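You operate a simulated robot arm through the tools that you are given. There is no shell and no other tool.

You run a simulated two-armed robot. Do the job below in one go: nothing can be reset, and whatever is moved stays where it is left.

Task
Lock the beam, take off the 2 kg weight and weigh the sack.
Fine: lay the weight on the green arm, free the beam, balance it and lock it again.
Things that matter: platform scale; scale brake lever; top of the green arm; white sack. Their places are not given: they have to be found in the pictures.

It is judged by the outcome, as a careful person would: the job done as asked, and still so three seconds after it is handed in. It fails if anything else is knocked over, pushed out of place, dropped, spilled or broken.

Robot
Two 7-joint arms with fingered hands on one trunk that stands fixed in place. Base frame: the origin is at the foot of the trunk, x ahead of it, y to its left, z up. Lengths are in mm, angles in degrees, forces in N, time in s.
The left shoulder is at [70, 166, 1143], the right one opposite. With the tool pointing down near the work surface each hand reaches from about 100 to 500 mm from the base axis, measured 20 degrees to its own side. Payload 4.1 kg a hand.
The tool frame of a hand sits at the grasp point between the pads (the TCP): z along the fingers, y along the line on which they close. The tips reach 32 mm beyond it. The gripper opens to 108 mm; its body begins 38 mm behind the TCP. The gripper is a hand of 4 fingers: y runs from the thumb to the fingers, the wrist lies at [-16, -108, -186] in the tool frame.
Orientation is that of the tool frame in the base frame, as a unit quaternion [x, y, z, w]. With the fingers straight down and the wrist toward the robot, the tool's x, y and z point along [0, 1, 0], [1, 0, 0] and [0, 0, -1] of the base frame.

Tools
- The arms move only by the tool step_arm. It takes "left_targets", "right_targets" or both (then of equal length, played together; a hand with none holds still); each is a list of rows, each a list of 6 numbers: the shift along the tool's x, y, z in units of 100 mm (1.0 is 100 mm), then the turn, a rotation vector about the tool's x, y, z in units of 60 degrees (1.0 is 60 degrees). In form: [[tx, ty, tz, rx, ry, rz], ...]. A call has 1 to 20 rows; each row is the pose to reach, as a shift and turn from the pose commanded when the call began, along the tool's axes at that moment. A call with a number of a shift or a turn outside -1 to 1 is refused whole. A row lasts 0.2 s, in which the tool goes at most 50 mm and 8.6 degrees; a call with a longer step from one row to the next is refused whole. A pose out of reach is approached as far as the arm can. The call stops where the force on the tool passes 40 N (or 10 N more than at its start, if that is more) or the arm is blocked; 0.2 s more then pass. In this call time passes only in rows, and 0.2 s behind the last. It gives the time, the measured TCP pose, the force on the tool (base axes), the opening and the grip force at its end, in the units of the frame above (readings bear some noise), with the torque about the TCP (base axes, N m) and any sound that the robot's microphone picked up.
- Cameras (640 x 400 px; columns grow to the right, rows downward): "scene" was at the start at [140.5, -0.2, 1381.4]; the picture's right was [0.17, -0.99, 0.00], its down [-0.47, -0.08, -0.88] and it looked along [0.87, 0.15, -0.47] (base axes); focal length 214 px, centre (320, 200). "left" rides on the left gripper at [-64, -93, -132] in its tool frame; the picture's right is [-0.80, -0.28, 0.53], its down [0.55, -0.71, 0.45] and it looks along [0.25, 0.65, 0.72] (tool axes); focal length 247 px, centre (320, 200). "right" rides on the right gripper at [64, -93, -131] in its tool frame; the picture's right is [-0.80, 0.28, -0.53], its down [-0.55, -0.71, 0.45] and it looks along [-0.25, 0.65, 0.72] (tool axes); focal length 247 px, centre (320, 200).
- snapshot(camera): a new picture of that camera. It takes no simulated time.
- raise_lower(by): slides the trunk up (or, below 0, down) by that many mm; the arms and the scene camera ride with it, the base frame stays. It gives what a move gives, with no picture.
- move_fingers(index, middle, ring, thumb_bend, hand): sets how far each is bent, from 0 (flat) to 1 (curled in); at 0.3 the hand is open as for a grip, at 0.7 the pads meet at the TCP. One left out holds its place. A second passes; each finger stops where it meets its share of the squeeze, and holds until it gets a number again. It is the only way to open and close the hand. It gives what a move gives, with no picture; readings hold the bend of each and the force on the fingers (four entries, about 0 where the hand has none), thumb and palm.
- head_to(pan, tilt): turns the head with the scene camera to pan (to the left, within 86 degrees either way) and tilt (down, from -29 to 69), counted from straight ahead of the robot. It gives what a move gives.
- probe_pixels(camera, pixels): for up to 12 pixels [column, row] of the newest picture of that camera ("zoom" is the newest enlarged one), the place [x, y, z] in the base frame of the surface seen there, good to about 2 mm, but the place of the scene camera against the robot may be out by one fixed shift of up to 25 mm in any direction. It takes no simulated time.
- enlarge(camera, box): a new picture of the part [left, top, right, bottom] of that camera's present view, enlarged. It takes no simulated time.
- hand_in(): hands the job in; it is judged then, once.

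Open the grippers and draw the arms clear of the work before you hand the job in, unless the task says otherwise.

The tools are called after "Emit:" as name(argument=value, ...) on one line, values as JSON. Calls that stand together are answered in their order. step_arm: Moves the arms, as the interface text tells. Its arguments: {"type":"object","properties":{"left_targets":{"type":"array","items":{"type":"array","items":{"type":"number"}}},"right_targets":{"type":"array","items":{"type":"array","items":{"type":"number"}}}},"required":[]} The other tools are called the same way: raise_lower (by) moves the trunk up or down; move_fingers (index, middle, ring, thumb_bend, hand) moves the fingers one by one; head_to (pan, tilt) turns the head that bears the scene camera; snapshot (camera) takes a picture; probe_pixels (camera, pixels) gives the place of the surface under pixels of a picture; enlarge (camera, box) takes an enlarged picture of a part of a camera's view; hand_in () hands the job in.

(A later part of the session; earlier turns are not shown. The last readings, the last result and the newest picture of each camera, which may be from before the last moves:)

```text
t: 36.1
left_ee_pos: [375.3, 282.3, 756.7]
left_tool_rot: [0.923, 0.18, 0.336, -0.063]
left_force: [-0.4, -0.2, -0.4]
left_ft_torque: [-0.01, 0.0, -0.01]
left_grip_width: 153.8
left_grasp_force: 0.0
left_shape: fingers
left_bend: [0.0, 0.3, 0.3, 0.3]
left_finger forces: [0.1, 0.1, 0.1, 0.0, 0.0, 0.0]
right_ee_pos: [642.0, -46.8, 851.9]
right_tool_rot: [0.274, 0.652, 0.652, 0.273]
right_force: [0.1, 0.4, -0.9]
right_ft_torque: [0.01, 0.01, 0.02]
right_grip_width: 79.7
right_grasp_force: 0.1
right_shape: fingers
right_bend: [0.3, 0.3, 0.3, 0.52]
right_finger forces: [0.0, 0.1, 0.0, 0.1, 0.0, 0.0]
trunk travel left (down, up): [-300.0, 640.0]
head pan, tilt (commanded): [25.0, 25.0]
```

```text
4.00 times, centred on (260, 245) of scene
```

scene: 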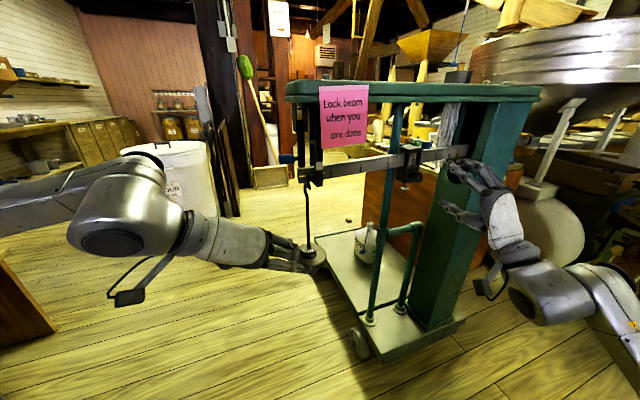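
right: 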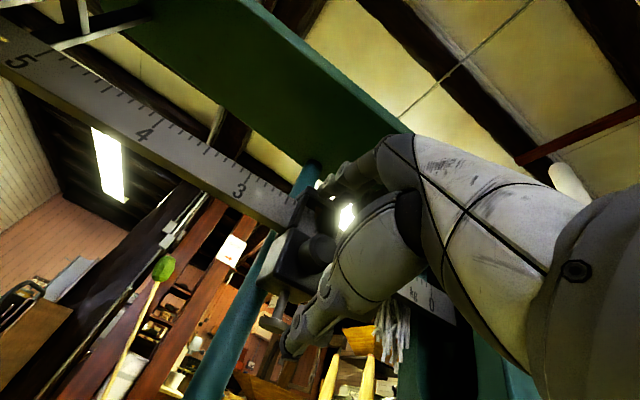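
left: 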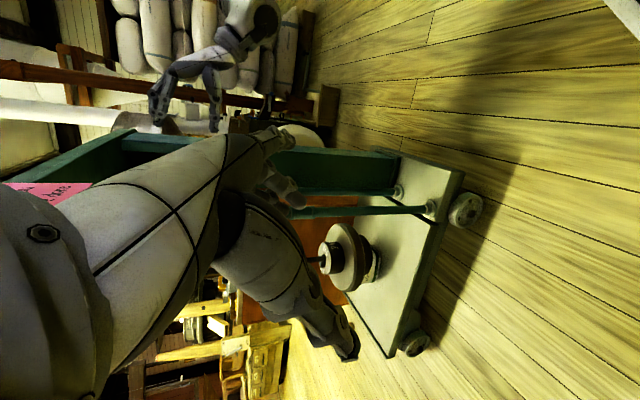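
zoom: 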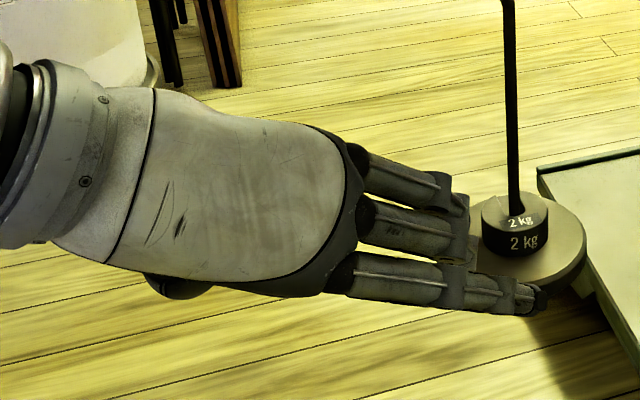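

The flat index tip sits about 100 mm off to the side and level with the TCP, so it clears the plate. I move to a standoff 110 mm short of the weight at z≈690.

Emit:
step_arm(left_targets=[[-0.032, 0.154, 0.15, 0, 0, 0], [-0.064, 0.308, 0.299, 0, 0, 0], [-0.095, 0.461, 0.449, 0, 0, 0], [-0.127, 0.615, 0.598, 0, 0, 0], [-0.159, 0.769, 0.748, 0, 0, 0]])

Emit:
snapshot(camera="scene")

Emit:
enlarge(camera="scene", box=[230, 195, 390, 295])

Emit:
snapshot(camera="left")

```text
t: 37.3
left_ee_pos: [409.0, 252.7, 722.1]
left_tool_rot: [0.922, 0.179, 0.337, -0.066]
left_force: [-0.7, -0.4, 0.1]
left_ft_torque: [0.03, 0.01, -0.01]
left_grip_width: 153.6
left_grasp_force: 0.1
left_shape: fingers
left_bend: [0.0, 0.3, 0.3, 0.3]
left_finger forces: [0.0, 0.0, 0.0, 0.1, 0.0, 0.0]
left hand out of reach, approached as far as the arm can: row 3, 4, 5
right_ee_pos: [642.4, -46.7, 852.0]
right_tool_rot: [0.275, 0.652, 0.652, 0.274]
right_force: [0.7, -0.7, -1.0]
right_ft_torque: [0.01, 0.02, 0.0]
right_grip_width: 79.4
right_grasp_force: 0.1
right_shape: fingers
right_bend: [0.3, 0.3, 0.3, 0.52]
right_finger forces: [0.0, 0.0, 0.0, 0.0, 0.0, 0.1]
trunk travel left (down, up): [-300.0, 640.0]
head pan, tilt (commanded): [25.0, 25.0]
```

```text
taken
```

scene: 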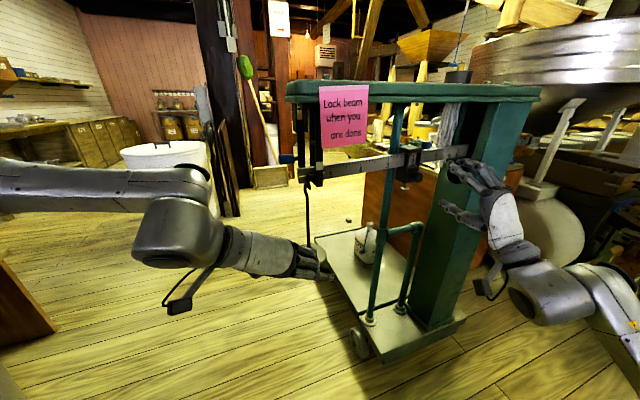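

```text
4.00 times, centred on (310, 245) of scene
```

zoom: 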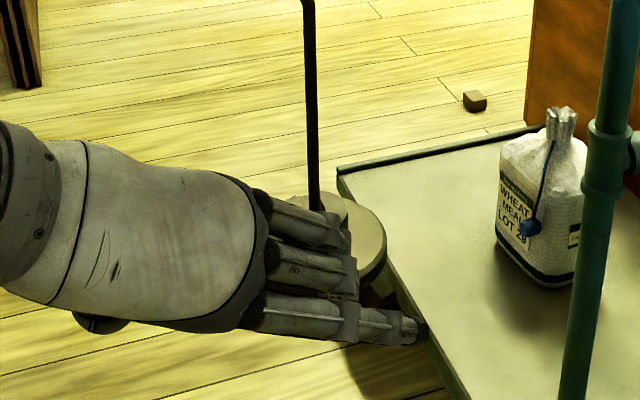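

```text
taken
```

left: 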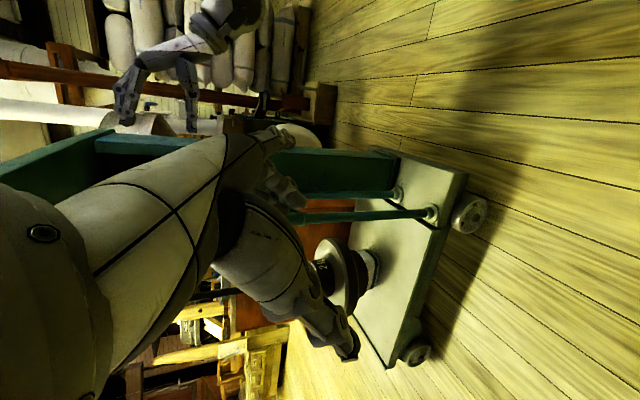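

The arm reports its limit at (409,253,722), probably from being folded so near the body. I try moving forward along the pointing direction at this height, where the arm should be more open.

Emit:
step_arm(left_targets=[[0.142, 0.0, 0.13, 0, 0, 0], [0.283, 0.0, 0.257, 0, 0, 0], [0.354, 0.0, 0.321, 0, 0, 0]])

```text
t: 38.1
left_ee_pos: [450.2, 269.5, 719.4]
left_tool_rot: [0.922, 0.18, 0.337, -0.063]
left_force: [0.5, 0.4, -0.7]
left_ft_torque: [-0.01, 0.02, -0.01]
left_grip_width: 153.8
left_grasp_force: 0.2
left_shape: fingers
left_bend: [0.0, 0.3, 0.3, 0.3]
left_finger forces: [0.1, 0.0, 0.1, 0.0, 0.0, 0.1]
right_ee_pos: [640.9, -46.9, 851.9]
right_tool_rot: [0.274, 0.652, 0.652, 0.274]
right_force: [-0.3, 0.1, -1.1]
right_ft_torque: [-0.01, 0.01, -0.01]
right_grip_width: 79.5
right_grasp_force: 0.1
right_shape: fingers
right_bend: [0.3, 0.3, 0.3, 0.52]
right_finger forces: [0.1, 0.1, 0.0, 0.0, 0.1, 0.0]
trunk travel left (down, up): [-300.0, 640.0]
head pan, tilt (commanded): [25.0, 25.0]
```

That worked. I now shift 38 mm toward the finger side (right) to line up with the weight, still about 95 mm short of it.

Emit:
step_arm(left_targets=[[0, 0.15, 0, 0, 0, 0], [0, 0.3, 0, 0, 0, 0], [0, 0.38, 0, 0, 0, 0]])

```text
t: 38.9
left_ee_pos: [464.2, 237.9, 721.9]
left_tool_rot: [0.923, 0.178, 0.335, -0.063]
left_force: [0.9, -0.2, -0.4]
left_ft_torque: [0.02, 0.02, -0.04]
left_grip_width: 153.7
left_grasp_force: 0.1
left_shape: fingers
left_bend: [0.0, 0.3, 0.3, 0.3]
left_finger forces: [0.0, 0.0, 0.1, 0.0, 0.0, 0.0]
left hand out of reach, approached as far as the arm can: row 3
right_ee_pos: [641.7, -46.0, 851.6]
right_tool_rot: [0.274, 0.652, 0.652, 0.273]
right_force: [0.5, -0.5, 0.7]
right_ft_torque: [-0.01, -0.02, 0.0]
right_grip_width: 79.4
right_grasp_force: 0.0
right_shape: fingers
right_bend: [0.3, 0.3, 0.3, 0.52]
right_finger forces: [0.0, 0.0, 0.0, 0.0, 0.1, 0.0]
trunk travel left (down, up): [-300.0, 640.0]
head pan, tilt (commanded): [25.0, 25.0]
```

The hand is lined up (about 80 mm short). Rather than bend the arm further I lower the trunk 42 mm to bring the hand to the weight's height.

Emit:
raise_lower(by=-41)

Emit:
snapshot(camera="left")

Emit:
enlarge(camera="left", box=[240, 180, 400, 380])

Emit:
enlarge(camera="scene", box=[250, 180, 380, 280])

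```text
t: 39.7
left_ee_pos: [463.5, 236.5, 679.5]
left_tool_rot: [0.924, 0.178, 0.334, -0.063]
left_force: [-0.3, 0.1, 0.9]
left_ft_torque: [0.01, -0.01, 0.0]
left_grip_width: 154.0
left_grasp_force: 0.1
left_shape: fingers
left_bend: [0.0, 0.3, 0.3, 0.3]
left_finger forces: [0.0, 0.1, 0.0, 0.0, 0.0, 0.1]
right_ee_pos: [640.7, -46.4, 811.6]
right_tool_rot: [0.275, 0.651, 0.652, 0.274]
right_force: [0.1, 0.2, 0.4]
right_ft_torque: [-0.01, -0.01, 0.03]
right_grip_width: 79.7
right_grasp_force: 0.0
right_shape: fingers
right_bend: [0.3, 0.3, 0.3, 0.52]
right_finger forces: [0.1, 0.0, 0.0, 0.0, 0.0, 0.0]
trunk travel left (down, up): [-259.0, 681.0]
head pan, tilt (commanded): [25.0, 25.0]
```

```text
taken
```

left: 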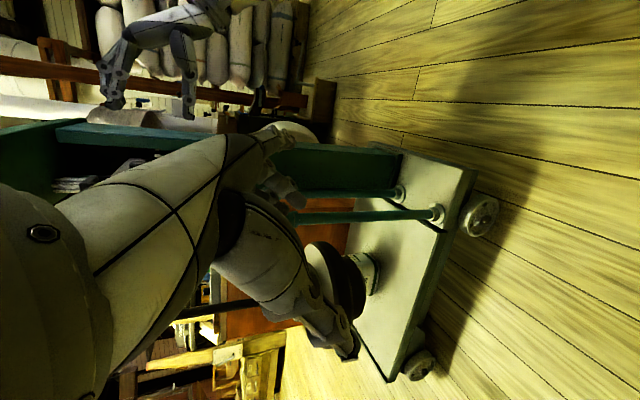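

```text
2.00 times, centred on (320, 280) of left
```

zoom: 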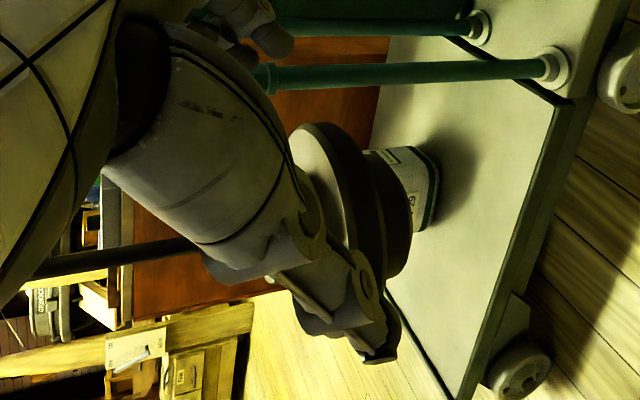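

```text
4.00 times, centred on (315, 230) of scene
```

zoom: 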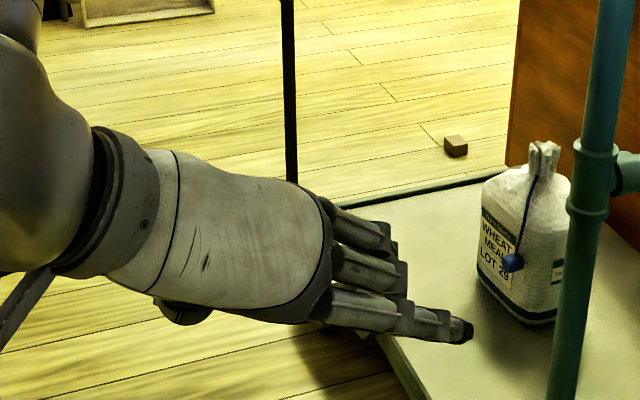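

Hand and thumb hide the weight from both cameras, so I go by coordinates: the weight's centre is 94 mm ahead. I advance 50 mm first (2 mm higher for plate clearance), checking force.

Emit:
step_arm(left_targets=[[0.12, 0.01, 0.07, 0, 0, 0], [0.245, 0.02, 0.175, 0, 0, 0], [0.33, 0.03, 0.25, 0, 0, 0], [0.395, 0.032, 0.305, 0, 0, 0]])

Emit:
snapshot(camera="left")

Emit:
snapshot(camera="right")

Emit:
enlarge(camera="scene", box=[250, 180, 380, 280])

```text
t: 40.7
left_ee_pos: [511.8, 252.4, 681.4]
left_tool_rot: [0.923, 0.177, 0.334, -0.063]
left_force: [0.2, 0.6, 0.6]
left_ft_torque: [0.03, 0.0, -0.02]
left_grip_width: 154.0
left_grasp_force: 0.0
left_shape: fingers
left_bend: [0.0, 0.3, 0.3, 0.3]
left_finger forces: [0.1, 0.1, 0.0, 0.1, 0.0, 0.0]
right_ee_pos: [640.7, -46.6, 810.6]
right_tool_rot: [0.275, 0.652, 0.652, 0.274]
right_force: [0.9, -0.5, 0.0]
right_ft_torque: [0.0, 0.02, -0.02]
right_grip_width: 79.4
right_grasp_force: 0.0
right_shape: fingers
right_bend: [0.3, 0.3, 0.3, 0.52]
right_finger forces: [0.0, 0.0, 0.0, 0.1, 0.0, 0.1]
trunk travel left (down, up): [-259.0, 681.0]
head pan, tilt (commanded): [25.0, 25.0]
```

```text
taken
```

left: 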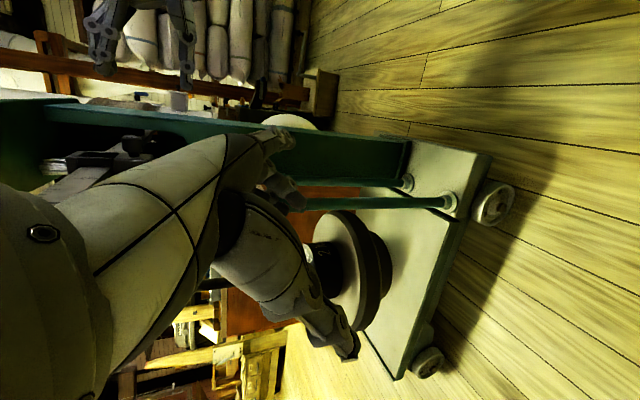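

```text
taken
```

right: 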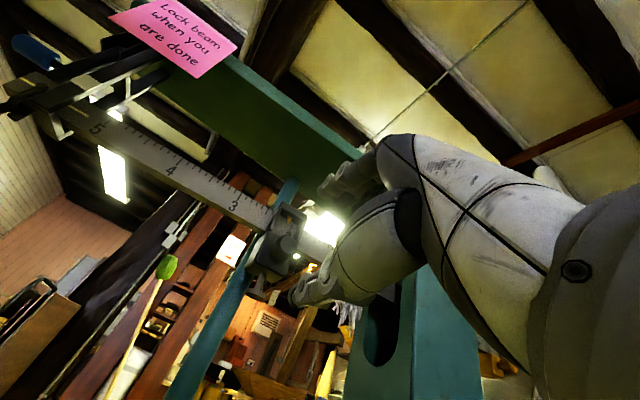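

```text
4.00 times, centred on (315, 230) of scene
```

zoom: 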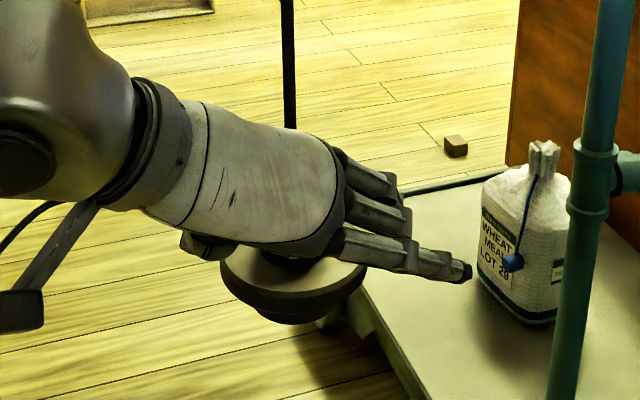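

Force is nil and the left picture shows the weight at (327,262) between thumb (335,335) and fingers (290,195). I zoom in to check alignment before the last 30 mm.

Emit:
enlarge(camera="left", box=[250, 170, 410, 370])

Emit:
probe_pixels(camera="left", pixels=[[328, 258], [330, 275], [322, 245], [315, 262], [352, 352], [345, 335], [297, 198], [350, 280], [372, 260], [340, 310]])

```text
2.00 times, centred on (330, 270) of left
```

zoom: 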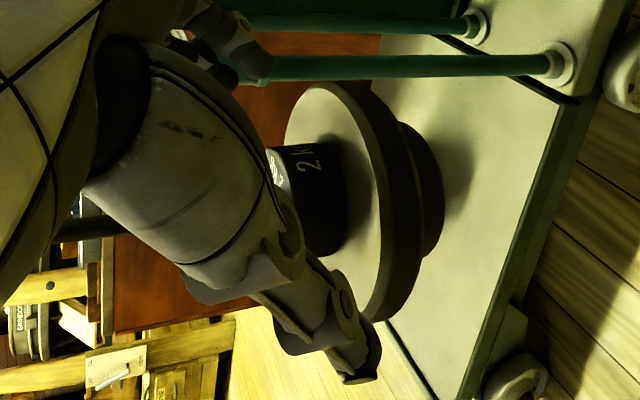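

```text
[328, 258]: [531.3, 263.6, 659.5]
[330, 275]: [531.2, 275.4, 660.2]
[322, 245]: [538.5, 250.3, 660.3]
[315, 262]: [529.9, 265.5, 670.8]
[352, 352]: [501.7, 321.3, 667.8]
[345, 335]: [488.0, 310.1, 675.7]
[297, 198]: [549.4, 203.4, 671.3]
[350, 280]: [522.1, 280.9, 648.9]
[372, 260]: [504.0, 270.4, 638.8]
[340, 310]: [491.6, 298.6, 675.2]
```

Alignment is good (weight centre on the hand's mid-line within 1 mm). I advance the last 30 mm.

Emit:
step_arm(left_targets=[[0.08, 0, 0.065, 0, 0, 0], [0.16, 0, 0.13, 0, 0, 0], [0.232, -0.01, 0.195, 0, 0, 0]])

Emit:
snapshot(camera="left")

Emit:
enlarge(camera="left", box=[250, 170, 410, 370])

Emit:
enlarge(camera="scene", box=[250, 180, 380, 280])

```text
t: 41.5
left_ee_pos: [539.6, 266.0, 682.7]
left_tool_rot: [0.923, 0.177, 0.335, -0.063]
left_force: [0.3, -0.4, 0.0]
left_ft_torque: [0.03, 0.0, 0.0]
left_grip_width: 153.9
left_grasp_force: 0.2
left_shape: fingers
left_bend: [0.0, 0.3, 0.3, 0.3]
left_finger forces: [0.0, 0.0, 0.0, 0.0, 0.1, 0.0]
right_ee_pos: [641.8, -47.0, 811.1]
right_tool_rot: [0.275, 0.652, 0.652, 0.273]
right_force: [-0.1, -0.5, 0.7]
right_ft_torque: [0.02, 0.02, -0.03]
right_grip_width: 79.5
right_grasp_force: 0.0
right_shape: fingers
right_bend: [0.3, 0.3, 0.3, 0.52]
right_finger forces: [0.0, 0.0, 0.1, 0.0, 0.0, 0.1]
trunk travel left (down, up): [-259.0, 681.0]
head pan, tilt (commanded): [25.0, 25.0]
```

```text
taken
```

left: 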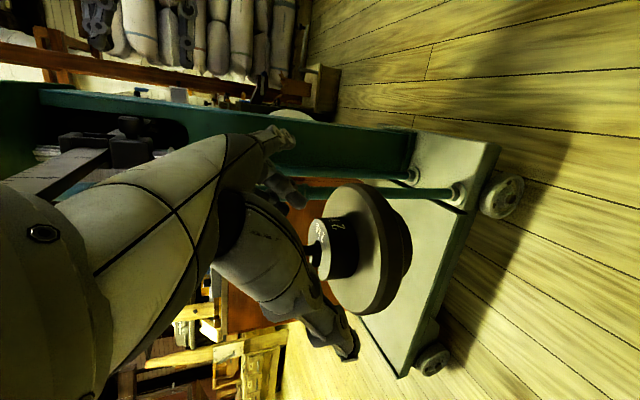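

```text
2.00 times, centred on (330, 270) of left
```

zoom: 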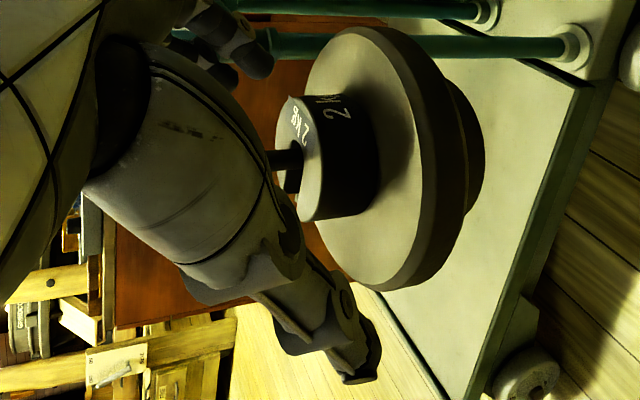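

```text
4.00 times, centred on (315, 230) of scene
```

zoom: 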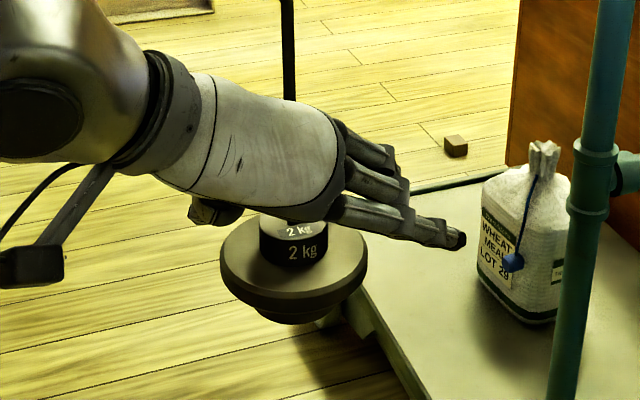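

Let me verify numerically: I probe the weight, finger tips and thumb tip in this left picture.

Emit:
probe_pixels(camera="left", pixels=[[335, 255], [340, 235], [318, 250], [320, 265], [350, 355], [352, 345], [298, 200], [303, 207], [290, 185], [328, 320], [313, 248], [280, 210]])

```text
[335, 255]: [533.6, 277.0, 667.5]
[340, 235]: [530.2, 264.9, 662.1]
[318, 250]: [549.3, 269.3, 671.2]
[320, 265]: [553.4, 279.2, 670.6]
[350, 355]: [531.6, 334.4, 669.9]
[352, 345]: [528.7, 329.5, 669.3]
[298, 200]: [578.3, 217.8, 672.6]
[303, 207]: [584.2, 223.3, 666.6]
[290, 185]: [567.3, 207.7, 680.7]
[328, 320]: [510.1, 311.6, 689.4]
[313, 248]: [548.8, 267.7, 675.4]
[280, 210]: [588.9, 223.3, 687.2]
```

Tips straddle the weight evenly (fingers at y≈223, thumb at y≈334, weight centre within 1 mm of the mid-line). I first close just middle finger and thumb (the index hangs lowest and would hit the plate) and read the squeeze.

Emit:
move_fingers(hand="left", middle=0.7, thumb_bend=0.7)

Emit:
snapshot(camera="left")

Emit:
enlarge(camera="left", box=[250, 170, 410, 370])

```text
t: 42.5
left_ee_pos: [540.4, 264.2, 682.4]
left_tool_rot: [0.924, 0.177, 0.334, -0.062]
left_force: [1.3, 1.5, 2.9]
left_ft_torque: [-0.05, -0.08, 0.02]
left_grip_width: 117.8
left_grasp_force: 8.7
left_shape: fingers
left_bend: [0.0, 0.58, 0.3, 0.61]
left_finger forces: [0.1, 8.5, 0.0, 0.0, 9.0, 0.1]
right_ee_pos: [641.0, -47.5, 812.0]
right_tool_rot: [0.275, 0.652, 0.652, 0.273]
right_force: [0.4, 0.7, 0.4]
right_ft_torque: [-0.03, -0.01, 0.0]
right_grip_width: 79.7
right_grasp_force: 0.0
right_shape: fingers
right_bend: [0.3, 0.3, 0.3, 0.52]
right_finger forces: [0.0, 0.0, 0.0, 0.0, 0.0, 0.1]
trunk travel left (down, up): [-259.0, 681.0]
head pan, tilt (commanded): [25.0, 25.0]
```

```text
taken
```

left: 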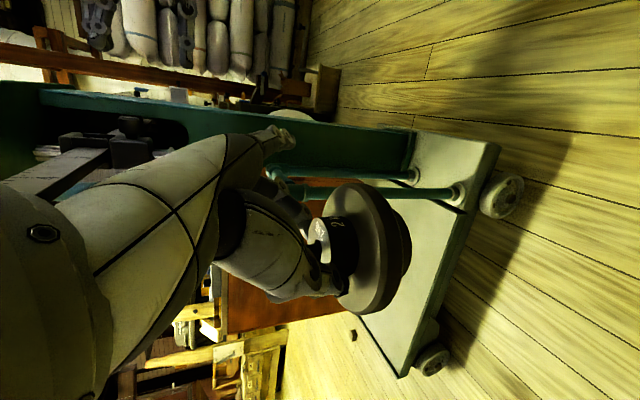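

```text
2.00 times, centred on (330, 270) of left
```

zoom: 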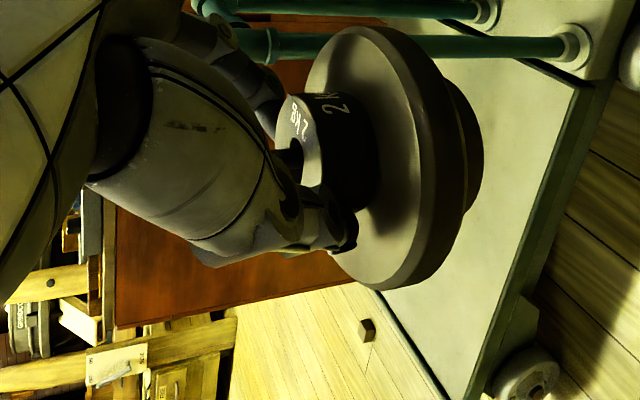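

Middle and thumb hold the weight at about 9 N each (bends 0.58/0.61). I ask for a tighter squeeze to see whether the force grows.

Emit:
move_fingers(hand="left", middle=1.0, thumb_bend=1.0)

```text
t: 43.5
left_ee_pos: [541.0, 263.9, 682.8]
left_tool_rot: [0.924, 0.177, 0.334, -0.064]
left_force: [0.0, -0.6, -1.7]
left_ft_torque: [0.04, 0.02, 0.03]
left_grip_width: 81.5
left_grasp_force: 24.3
left_shape: fingers
left_bend: [0.0, 0.44, 0.3, 0.9]
left_finger forces: [0.1, 24.6, 0.1, 0.0, 23.6, 0.0]
right_ee_pos: [642.5, -46.4, 809.6]
right_tool_rot: [0.275, 0.652, 0.652, 0.273]
right_force: [-1.0, 0.6, 0.1]
right_ft_torque: [0.02, -0.04, -0.02]
right_grip_width: 79.6
right_grasp_force: 0.1
right_shape: fingers
right_bend: [0.3, 0.3, 0.3, 0.52]
right_finger forces: [0.0, 0.0, 0.1, 0.0, 0.1, 0.0]
trunk travel left (down, up): [-259.0, 681.0]
head pan, tilt (commanded): [25.0, 25.0]
```

The squeeze rose to 24 N but the thumb won over the middle finger (0.90 against 0.44), so the weight may have been pushed sideways. I look at once.

Emit:
snapshot(camera="left")

Emit:
enlarge(camera="left", box=[250, 170, 410, 370])

Emit:
probe_pixels(camera="left", pixels=[[335, 255], [340, 235], [318, 250], [320, 235], [360, 250], [370, 290], [350, 210], [325, 230]])

Emit:
snapshot(camera="scene")

```text
taken
```

left: 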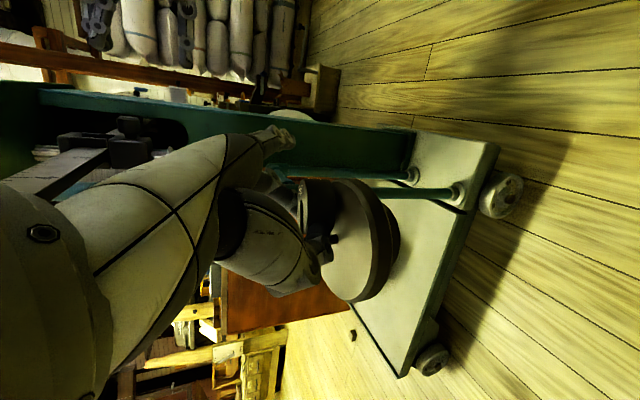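

```text
2.00 times, centred on (330, 270) of left
```

zoom: 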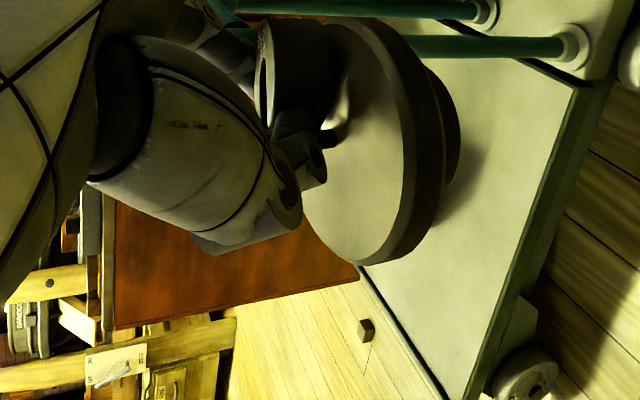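

```text
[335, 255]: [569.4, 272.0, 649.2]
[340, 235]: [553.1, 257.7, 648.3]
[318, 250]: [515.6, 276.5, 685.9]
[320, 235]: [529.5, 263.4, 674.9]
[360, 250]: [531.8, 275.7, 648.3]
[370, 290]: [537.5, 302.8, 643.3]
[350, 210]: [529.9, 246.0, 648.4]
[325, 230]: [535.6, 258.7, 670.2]
```

```text
taken
```

scene: 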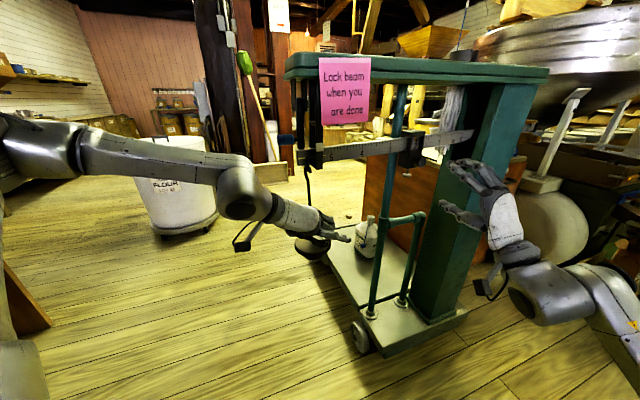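

The weight has slid toward the fingers. I zoom in tightly to see where it and the rod are now.

Emit:
enlarge(camera="left", box=[280, 165, 360, 265])

Emit:
enlarge(camera="scene", box=[260, 180, 370, 280])

```text
4.00 times, centred on (320, 215) of left
```

zoom: 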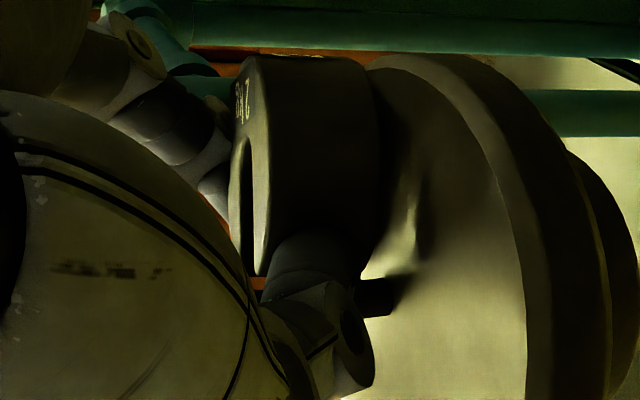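

```text
4.00 times, centred on (315, 230) of scene
```

zoom: 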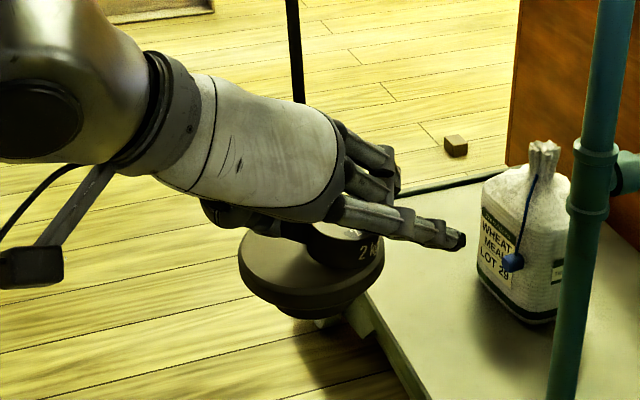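

The weight seems to have slipped off the rod and now sits pinched between thumb and middle finger beside it. I probe rod, weight and thumb positions.

Emit:
probe_pixels(camera="zoom", pixels=[[295, 0], [298, 60], [300, 95], [345, 245], [335, 235], [370, 255], [310, 260], [260, 265], [350, 275], [375, 248]])

Emit:
probe_pixels(camera="left", pixels=[[334, 239], [331, 239], [301, 205], [303, 225], [315, 190], [325, 200], [330, 215], [316, 235], [325, 240], [305, 182], [350, 225], [345, 250]])

```text
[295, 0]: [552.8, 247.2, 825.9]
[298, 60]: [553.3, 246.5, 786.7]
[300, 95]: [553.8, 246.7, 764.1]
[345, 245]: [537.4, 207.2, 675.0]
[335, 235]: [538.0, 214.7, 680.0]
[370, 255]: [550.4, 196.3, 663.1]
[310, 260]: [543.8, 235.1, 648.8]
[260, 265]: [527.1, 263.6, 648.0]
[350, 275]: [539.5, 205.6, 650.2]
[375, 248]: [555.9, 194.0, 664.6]
```

```text
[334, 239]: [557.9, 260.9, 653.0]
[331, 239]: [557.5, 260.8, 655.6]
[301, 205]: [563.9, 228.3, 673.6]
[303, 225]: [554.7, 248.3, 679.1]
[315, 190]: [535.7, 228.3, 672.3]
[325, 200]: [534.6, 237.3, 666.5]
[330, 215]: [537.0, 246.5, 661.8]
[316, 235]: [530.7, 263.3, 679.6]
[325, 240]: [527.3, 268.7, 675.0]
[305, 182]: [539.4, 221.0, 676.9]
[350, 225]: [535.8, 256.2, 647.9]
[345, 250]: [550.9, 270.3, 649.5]
```

The weight's centre is now near (556,236), 25 mm from the rod at (558,261), so the rod is already out of the slot and the weight is firmly pinched. I lift gently 6 mm and watch the load.

Emit:
step_arm(left_targets=[[0.013, 0, -0.015, 0, 0, 0], [0.026, 0, -0.031, 0, 0, 0], [0.039, 0, -0.046, 0, 0, 0]])

Emit:
snapshot(camera="left")

Emit:
enlarge(camera="left", box=[280, 165, 400, 305])

Emit:
enlarge(camera="scene", box=[250, 120, 400, 270])

```text
t: 44.3
left_ee_pos: [539.7, 264.6, 687.9]
left_tool_rot: [0.924, 0.177, 0.334, -0.063]
left_force: [0.0, -0.2, -2.0]
left_ft_torque: [0.07, 0.07, -0.03]
left_grip_width: 81.5
left_grasp_force: 24.6
left_shape: fingers
left_bend: [0.0, 0.44, 0.3, 0.9]
left_finger forces: [0.0, 24.9, 0.1, 0.0, 24.5, 0.0]
right_ee_pos: [641.7, -46.7, 810.6]
right_tool_rot: [0.275, 0.651, 0.652, 0.274]
right_force: [0.2, -0.5, 0.3]
right_ft_torque: [0.0, 0.0, 0.01]
right_grip_width: 79.5
right_grasp_force: 0.1
right_shape: fingers
right_bend: [0.3, 0.3, 0.3, 0.52]
right_finger forces: [0.0, 0.0, 0.1, 0.0, 0.1, 0.1]
trunk travel left (down, up): [-259.0, 681.0]
head pan, tilt (commanded): [25.0, 25.0]
```

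```text
taken
```

left: 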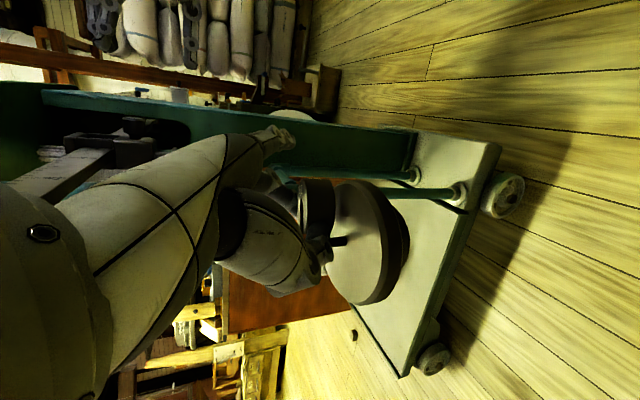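

```text
2.86 times, centred on (340, 235) of left
```

zoom: 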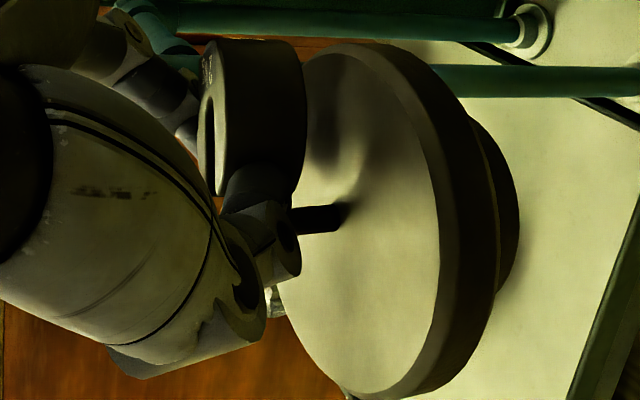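

```text
2.67 times, centred on (325, 195) of scene
```

zoom: 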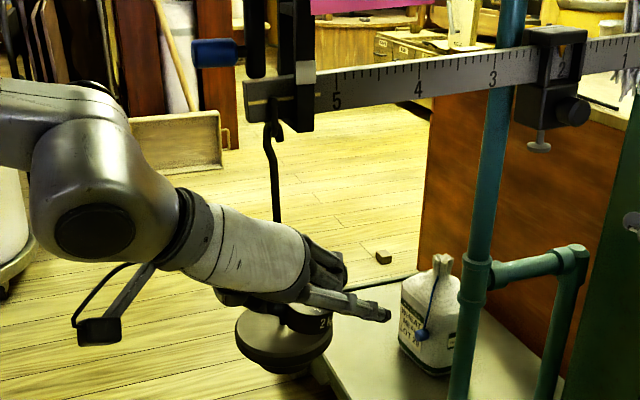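

The weight is clear of the plate (only about 2 N of load, so it is physically light) and the beam has not stirred, so the brake holds. I draw the hand straight back, away from the rod, by 80 mm.

Emit:
step_arm(left_targets=[[-0.06, 0, -0.05, 0, 0, 0], [-0.14, 0, -0.118, 0, 0, 0], [-0.25, 0, -0.21, 0, 0, 0], [-0.37, 0, -0.31, 0, 0, 0], [-0.49, 0, -0.41, 0, 0, 0], [-0.61, 0, -0.51, 0, 0, 0]])

Emit:
snapshot(camera="left")

Emit:
snapshot(camera="scene")

Emit:
enlarge(camera="scene", box=[230, 120, 380, 270])

```text
t: 45.7
left_ee_pos: [465.9, 237.8, 687.3]
left_tool_rot: [0.923, 0.178, 0.335, -0.063]
left_force: [0.1, -0.3, -0.8]
left_ft_torque: [0.09, 0.01, -0.02]
left_grip_width: 81.5
left_grasp_force: 24.3
left_shape: fingers
left_bend: [0.0, 0.44, 0.3, 0.9]
left_finger forces: [0.1, 24.9, 0.1, 0.0, 23.6, 0.0]
right_ee_pos: [641.7, -45.3, 810.1]
right_tool_rot: [0.274, 0.652, 0.652, 0.272]
right_force: [-0.1, 0.2, 0.2]
right_ft_torque: [0.0, -0.04, 0.03]
right_grip_width: 79.8
right_grasp_force: 0.1
right_shape: fingers
right_bend: [0.3, 0.3, 0.3, 0.52]
right_finger forces: [0.0, 0.0, 0.0, 0.0, 0.0, 0.0]
trunk travel left (down, up): [-259.0, 681.0]
head pan, tilt (commanded): [25.0, 25.0]
```

```text
taken
```

left: 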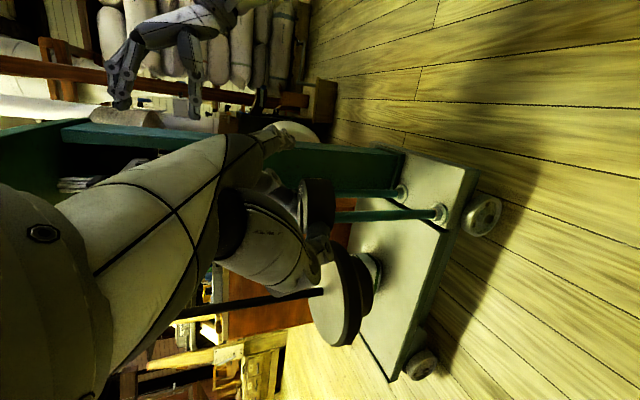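

```text
taken
```

scene: 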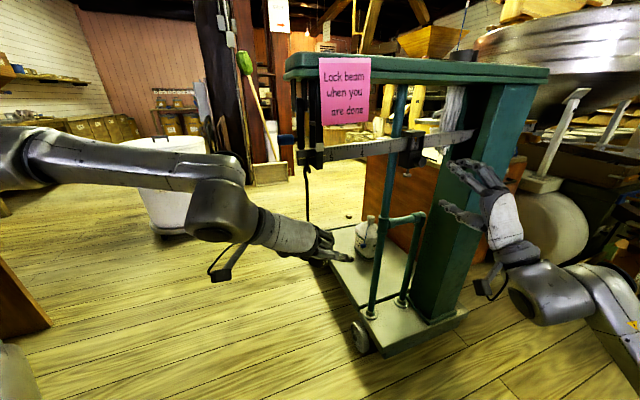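

```text
2.67 times, centred on (305, 195) of scene
```

zoom: 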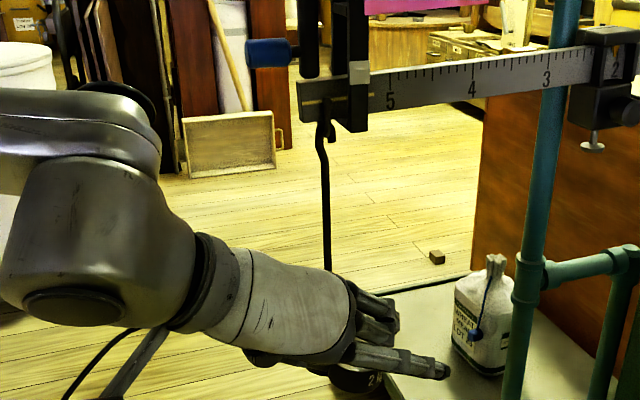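

The weight is off and firmly held; the beam stays arrested. I check its tilt in the hand before raising it.

Emit:
enlarge(camera="left", box=[280, 160, 360, 260])

Emit:
probe_pixels(camera="left", pixels=[[301, 195], [302, 210], [303, 185], [303, 222], [312, 190], [325, 190], [332, 190], [313, 205], [325, 205], [331, 205], [315, 220], [330, 220]])

```text
4.00 times, centred on (320, 210) of left
```

zoom: 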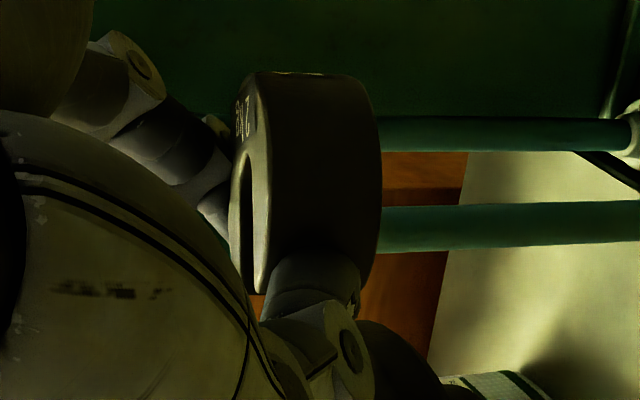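

```text
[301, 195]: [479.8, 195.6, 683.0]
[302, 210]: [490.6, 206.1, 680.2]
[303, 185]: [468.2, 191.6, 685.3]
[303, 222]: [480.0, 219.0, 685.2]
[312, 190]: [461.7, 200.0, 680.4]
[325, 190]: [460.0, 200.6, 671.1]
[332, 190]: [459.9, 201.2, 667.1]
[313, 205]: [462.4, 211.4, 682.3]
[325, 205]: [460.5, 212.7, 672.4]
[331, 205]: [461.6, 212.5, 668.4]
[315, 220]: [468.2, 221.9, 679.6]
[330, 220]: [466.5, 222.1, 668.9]
```

The weight leans about 10° forward in the pinch, its bottom roughly 27 mm below the TCP. I retreat about 60 mm more so hand and weight will clear the note when the trunk goes up.

Emit:
step_arm(left_targets=[[-0.098, -0.084, -0.083, 0, 0, 0], [-0.195, -0.169, -0.165, 0, 0, 0], [-0.293, -0.253, -0.248, 0, 0, 0], [-0.39, -0.337, -0.33, 0, 0, 0]])

```text
t: 46.7
left_ee_pos: [405.7, 248.2, 688.6]
left_tool_rot: [0.923, 0.177, 0.335, -0.063]
left_force: [0.1, -0.2, -2.3]
left_ft_torque: [0.07, 0.01, 0.01]
left_grip_width: 81.3
left_grasp_force: 23.6
left_shape: fingers
left_bend: [0.0, 0.44, 0.3, 0.9]
left_finger forces: [0.0, 24.7, 0.1, 0.0, 23.5, 0.0]
right_ee_pos: [641.0, -46.9, 810.8]
right_tool_rot: [0.274, 0.652, 0.652, 0.273]
right_force: [-0.3, -0.1, -0.4]
right_ft_torque: [0.03, 0.01, -0.01]
right_grip_width: 79.5
right_grasp_force: 0.0
right_shape: fingers
right_bend: [0.3, 0.3, 0.3, 0.52]
right_finger forces: [0.0, 0.0, 0.0, 0.0, 0.0, 0.0]
trunk travel left (down, up): [-259.0, 681.0]
head pan, tilt (commanded): [25.0, 25.0]
```

Load steady at ~2 N, grip 24 N. I raise the trunk 220 mm, check, and then raise the rest.

Emit:
raise_lower(by=220)

Emit:
snapshot(camera="left")

Emit:
snapshot(camera="scene")

```text
t: 49.1
left_ee_pos: [406.9, 248.6, 907.9]
left_tool_rot: [0.924, 0.177, 0.334, -0.063]
left_force: [0.3, -0.3, -1.9]
left_ft_torque: [0.08, 0.03, 0.03]
left_grip_width: 81.1
left_grasp_force: 24.2
left_shape: fingers
left_bend: [0.0, 0.44, 0.3, 0.9]
left_finger forces: [0.0, 24.6, 0.0, 0.1, 23.5, 0.0]
right_ee_pos: [643.2, -46.6, 1030.3]
right_tool_rot: [0.275, 0.652, 0.652, 0.272]
right_force: [-0.4, -0.4, 0.6]
right_ft_torque: [0.0, 0.03, -0.01]
right_grip_width: 79.8
right_grasp_force: 0.1
right_shape: fingers
right_bend: [0.3, 0.3, 0.3, 0.52]
right_finger forces: [0.1, 0.1, 0.1, 0.0, 0.0, 0.0]
trunk travel left (down, up): [-479.0, 461.0]
head pan, tilt (commanded): [25.0, 25.0]
```

```text
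taken
```

left: 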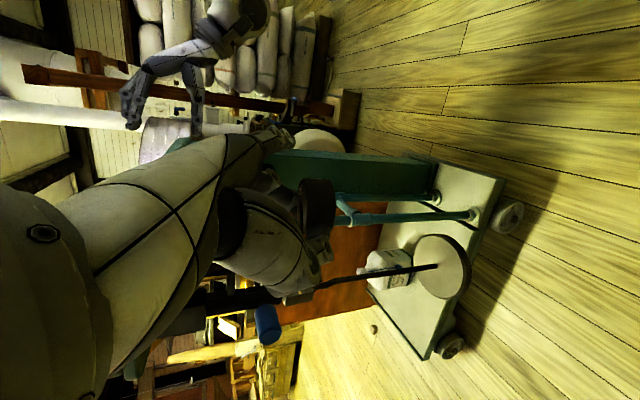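

```text
taken
```

scene: 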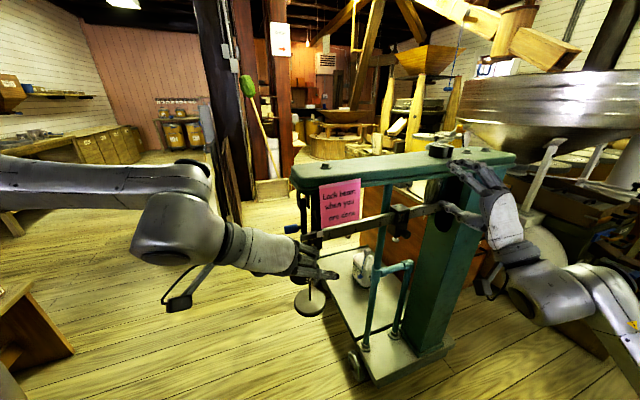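

All steady, the hanger plate is empty and hangs straight. I raise another 225 mm to bring the weight above the arm's top.

Emit:
raise_lower(by=225)

Emit:
head_to(pan=18, tilt=38)

Emit:
snapshot(camera="scene")

Emit:
snapshot(camera="left")

```text
t: 51.4
left_ee_pos: [406.9, 247.2, 1132.8]
left_tool_rot: [0.923, 0.177, 0.334, -0.064]
left_force: [1.1, 0.4, -2.5]
left_ft_torque: [0.06, 0.03, 0.02]
left_grip_width: 81.2
left_grasp_force: 24.2
left_shape: fingers
left_bend: [0.0, 0.44, 0.3, 0.9]
left_finger forces: [0.1, 24.6, 0.0, 0.0, 23.5, 0.0]
right_ee_pos: [641.2, -46.5, 1255.2]
right_tool_rot: [0.275, 0.652, 0.652, 0.274]
right_force: [-0.8, 0.5, 0.4]
right_ft_torque: [0.02, -0.02, 0.02]
right_grip_width: 79.7
right_grasp_force: 0.1
right_shape: fingers
right_bend: [0.3, 0.3, 0.3, 0.52]
right_finger forces: [0.0, 0.1, 0.0, 0.0, 0.0, 0.0]
trunk travel left (down, up): [-704.0, 236.0]
head pan, tilt (commanded): [25.0, 25.0]
```

```text
t: 52.2
left_ee_pos: [406.1, 248.7, 1132.4]
left_tool_rot: [0.923, 0.178, 0.334, -0.063]
left_force: [0.4, -0.1, -2.2]
left_ft_torque: [0.05, 0.03, -0.01]
left_grip_width: 81.4
left_grasp_force: 23.8
left_shape: fingers
left_bend: [0.0, 0.44, 0.3, 0.9]
left_finger forces: [0.0, 24.6, 0.0, 0.0, 23.4, 0.0]
right_ee_pos: [642.2, -47.3, 1255.7]
right_tool_rot: [0.275, 0.652, 0.652, 0.273]
right_force: [-0.2, 0.2, -0.1]
right_ft_torque: [-0.04, 0.0, 0.05]
right_grip_width: 79.5
right_grasp_force: 0.0
right_shape: fingers
right_bend: [0.3, 0.3, 0.3, 0.52]
right_finger forces: [0.0, 0.0, 0.1, 0.0, 0.0, 0.1]
trunk travel left (down, up): [-704.0, 236.0]
head pan, tilt (commanded): [18.0, 38.0]
```

```text
taken
```

scene: 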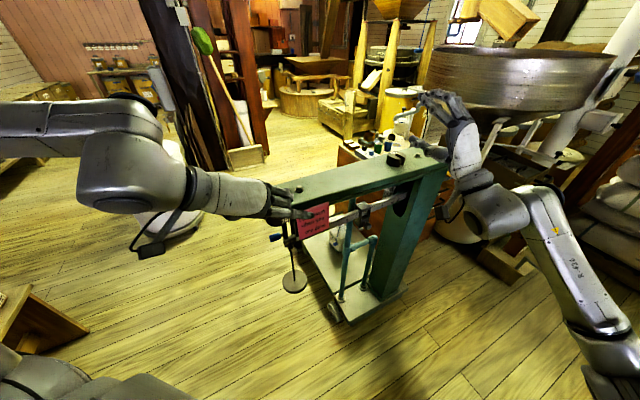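

```text
taken
```

left: 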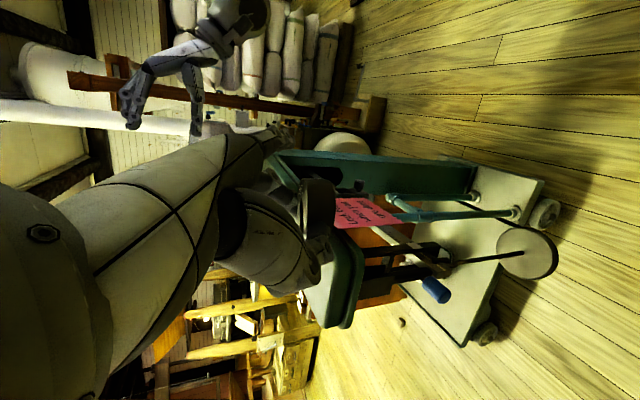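

The weight leans 11° forward in the grip, so I pitch the hand back by the same 11° to level it while moving forward over the arm, first half of the way to the free spot at about (640,181).

Emit:
step_arm(left_targets=[[0.141, 0.114, 0.119, 0, 0.036, 0], [0.283, 0.228, 0.239, 0, 0.072, 0], [0.424, 0.341, 0.358, 0, 0.108, 0], [0.566, 0.455, 0.478, 0, 0.144, 0], [0.707, 0.569, 0.597, 0, 0.18, 0]])

Emit:
snapshot(camera="scene")

Emit:
snapshot(camera="left")

Emit:
enlarge(camera="left", box=[280, 160, 360, 260])

```text
t: 53.4
left_ee_pos: [523.0, 251.7, 1147.7]
left_tool_rot: [0.89, 0.167, 0.416, -0.081]
left_force: [1.1, -0.3, -1.0]
left_ft_torque: [-0.03, 0.0, 0.0]
left_grip_width: 60.6
left_grasp_force: 0.0
left_shape: fingers
left_bend: [0.0, 0.62, 0.3, 1.0]
left_finger forces: [0.1, 0.1, 0.0, 0.0, 0.0, 0.1]
left hand out of reach, approached as far as the arm can: row 1, 2, 3, 4, 5
right_ee_pos: [644.4, -47.1, 1252.6]
right_tool_rot: [0.276, 0.652, 0.652, 0.272]
right_force: [0.7, 0.4, -0.5]
right_ft_torque: [0.0, -0.05, 0.06]
right_grip_width: 79.5
right_grasp_force: 0.1
right_shape: fingers
right_bend: [0.3, 0.3, 0.3, 0.52]
right_finger forces: [0.0, 0.0, 0.1, 0.1, 0.0, 0.0]
trunk travel left (down, up): [-704.0, 236.0]
head pan, tilt (commanded): [18.0, 38.0]
```

```text
taken
```

scene: 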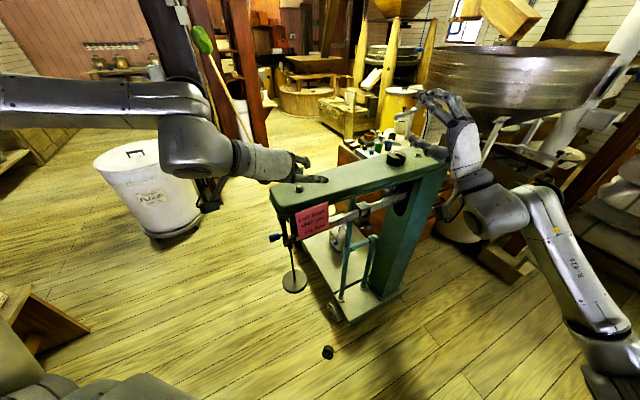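

```text
taken
```

left: 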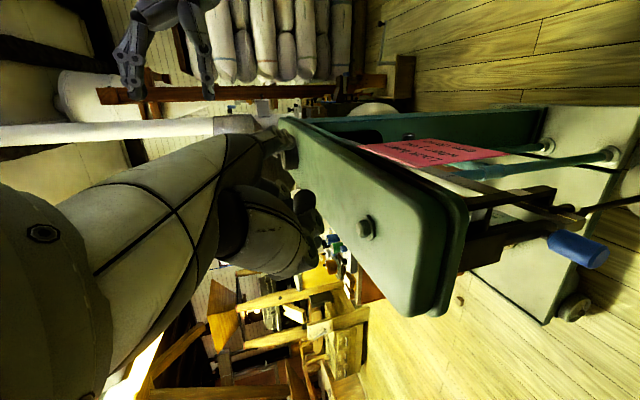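

```text
4.00 times, centred on (320, 210) of left
```

zoom: 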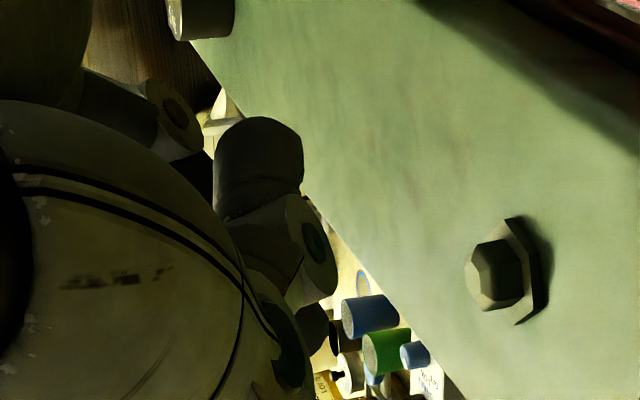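

The arm jerked at its reach limit and the weight slipped out of the pinch: it now lies on the floor at about (328,352) in the scene picture. I locate it precisely and check that nothing else was disturbed.

Emit:
enlarge(camera="scene", box=[290, 325, 370, 385])

Emit:
probe_pixels(camera="scene", pixels=[[328, 352], [324, 351], [332, 351], [328, 347], [328, 358], [345, 352], [310, 352]])

Emit:
enlarge(camera="scene", box=[250, 140, 450, 330])

```text
6.67 times, centred on (330, 355) of scene
```

zoom: 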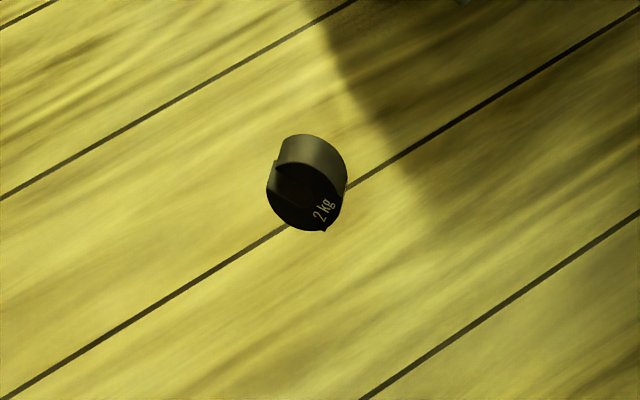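

```text
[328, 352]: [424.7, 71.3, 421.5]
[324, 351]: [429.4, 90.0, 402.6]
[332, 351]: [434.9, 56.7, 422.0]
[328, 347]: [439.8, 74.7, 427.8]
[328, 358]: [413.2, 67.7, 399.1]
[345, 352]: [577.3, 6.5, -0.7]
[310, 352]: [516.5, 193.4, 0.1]
```

```text
2.11 times, centred on (350, 235) of scene
```

zoom: 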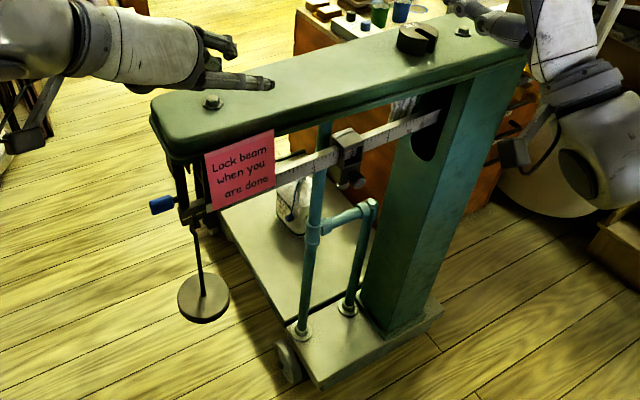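

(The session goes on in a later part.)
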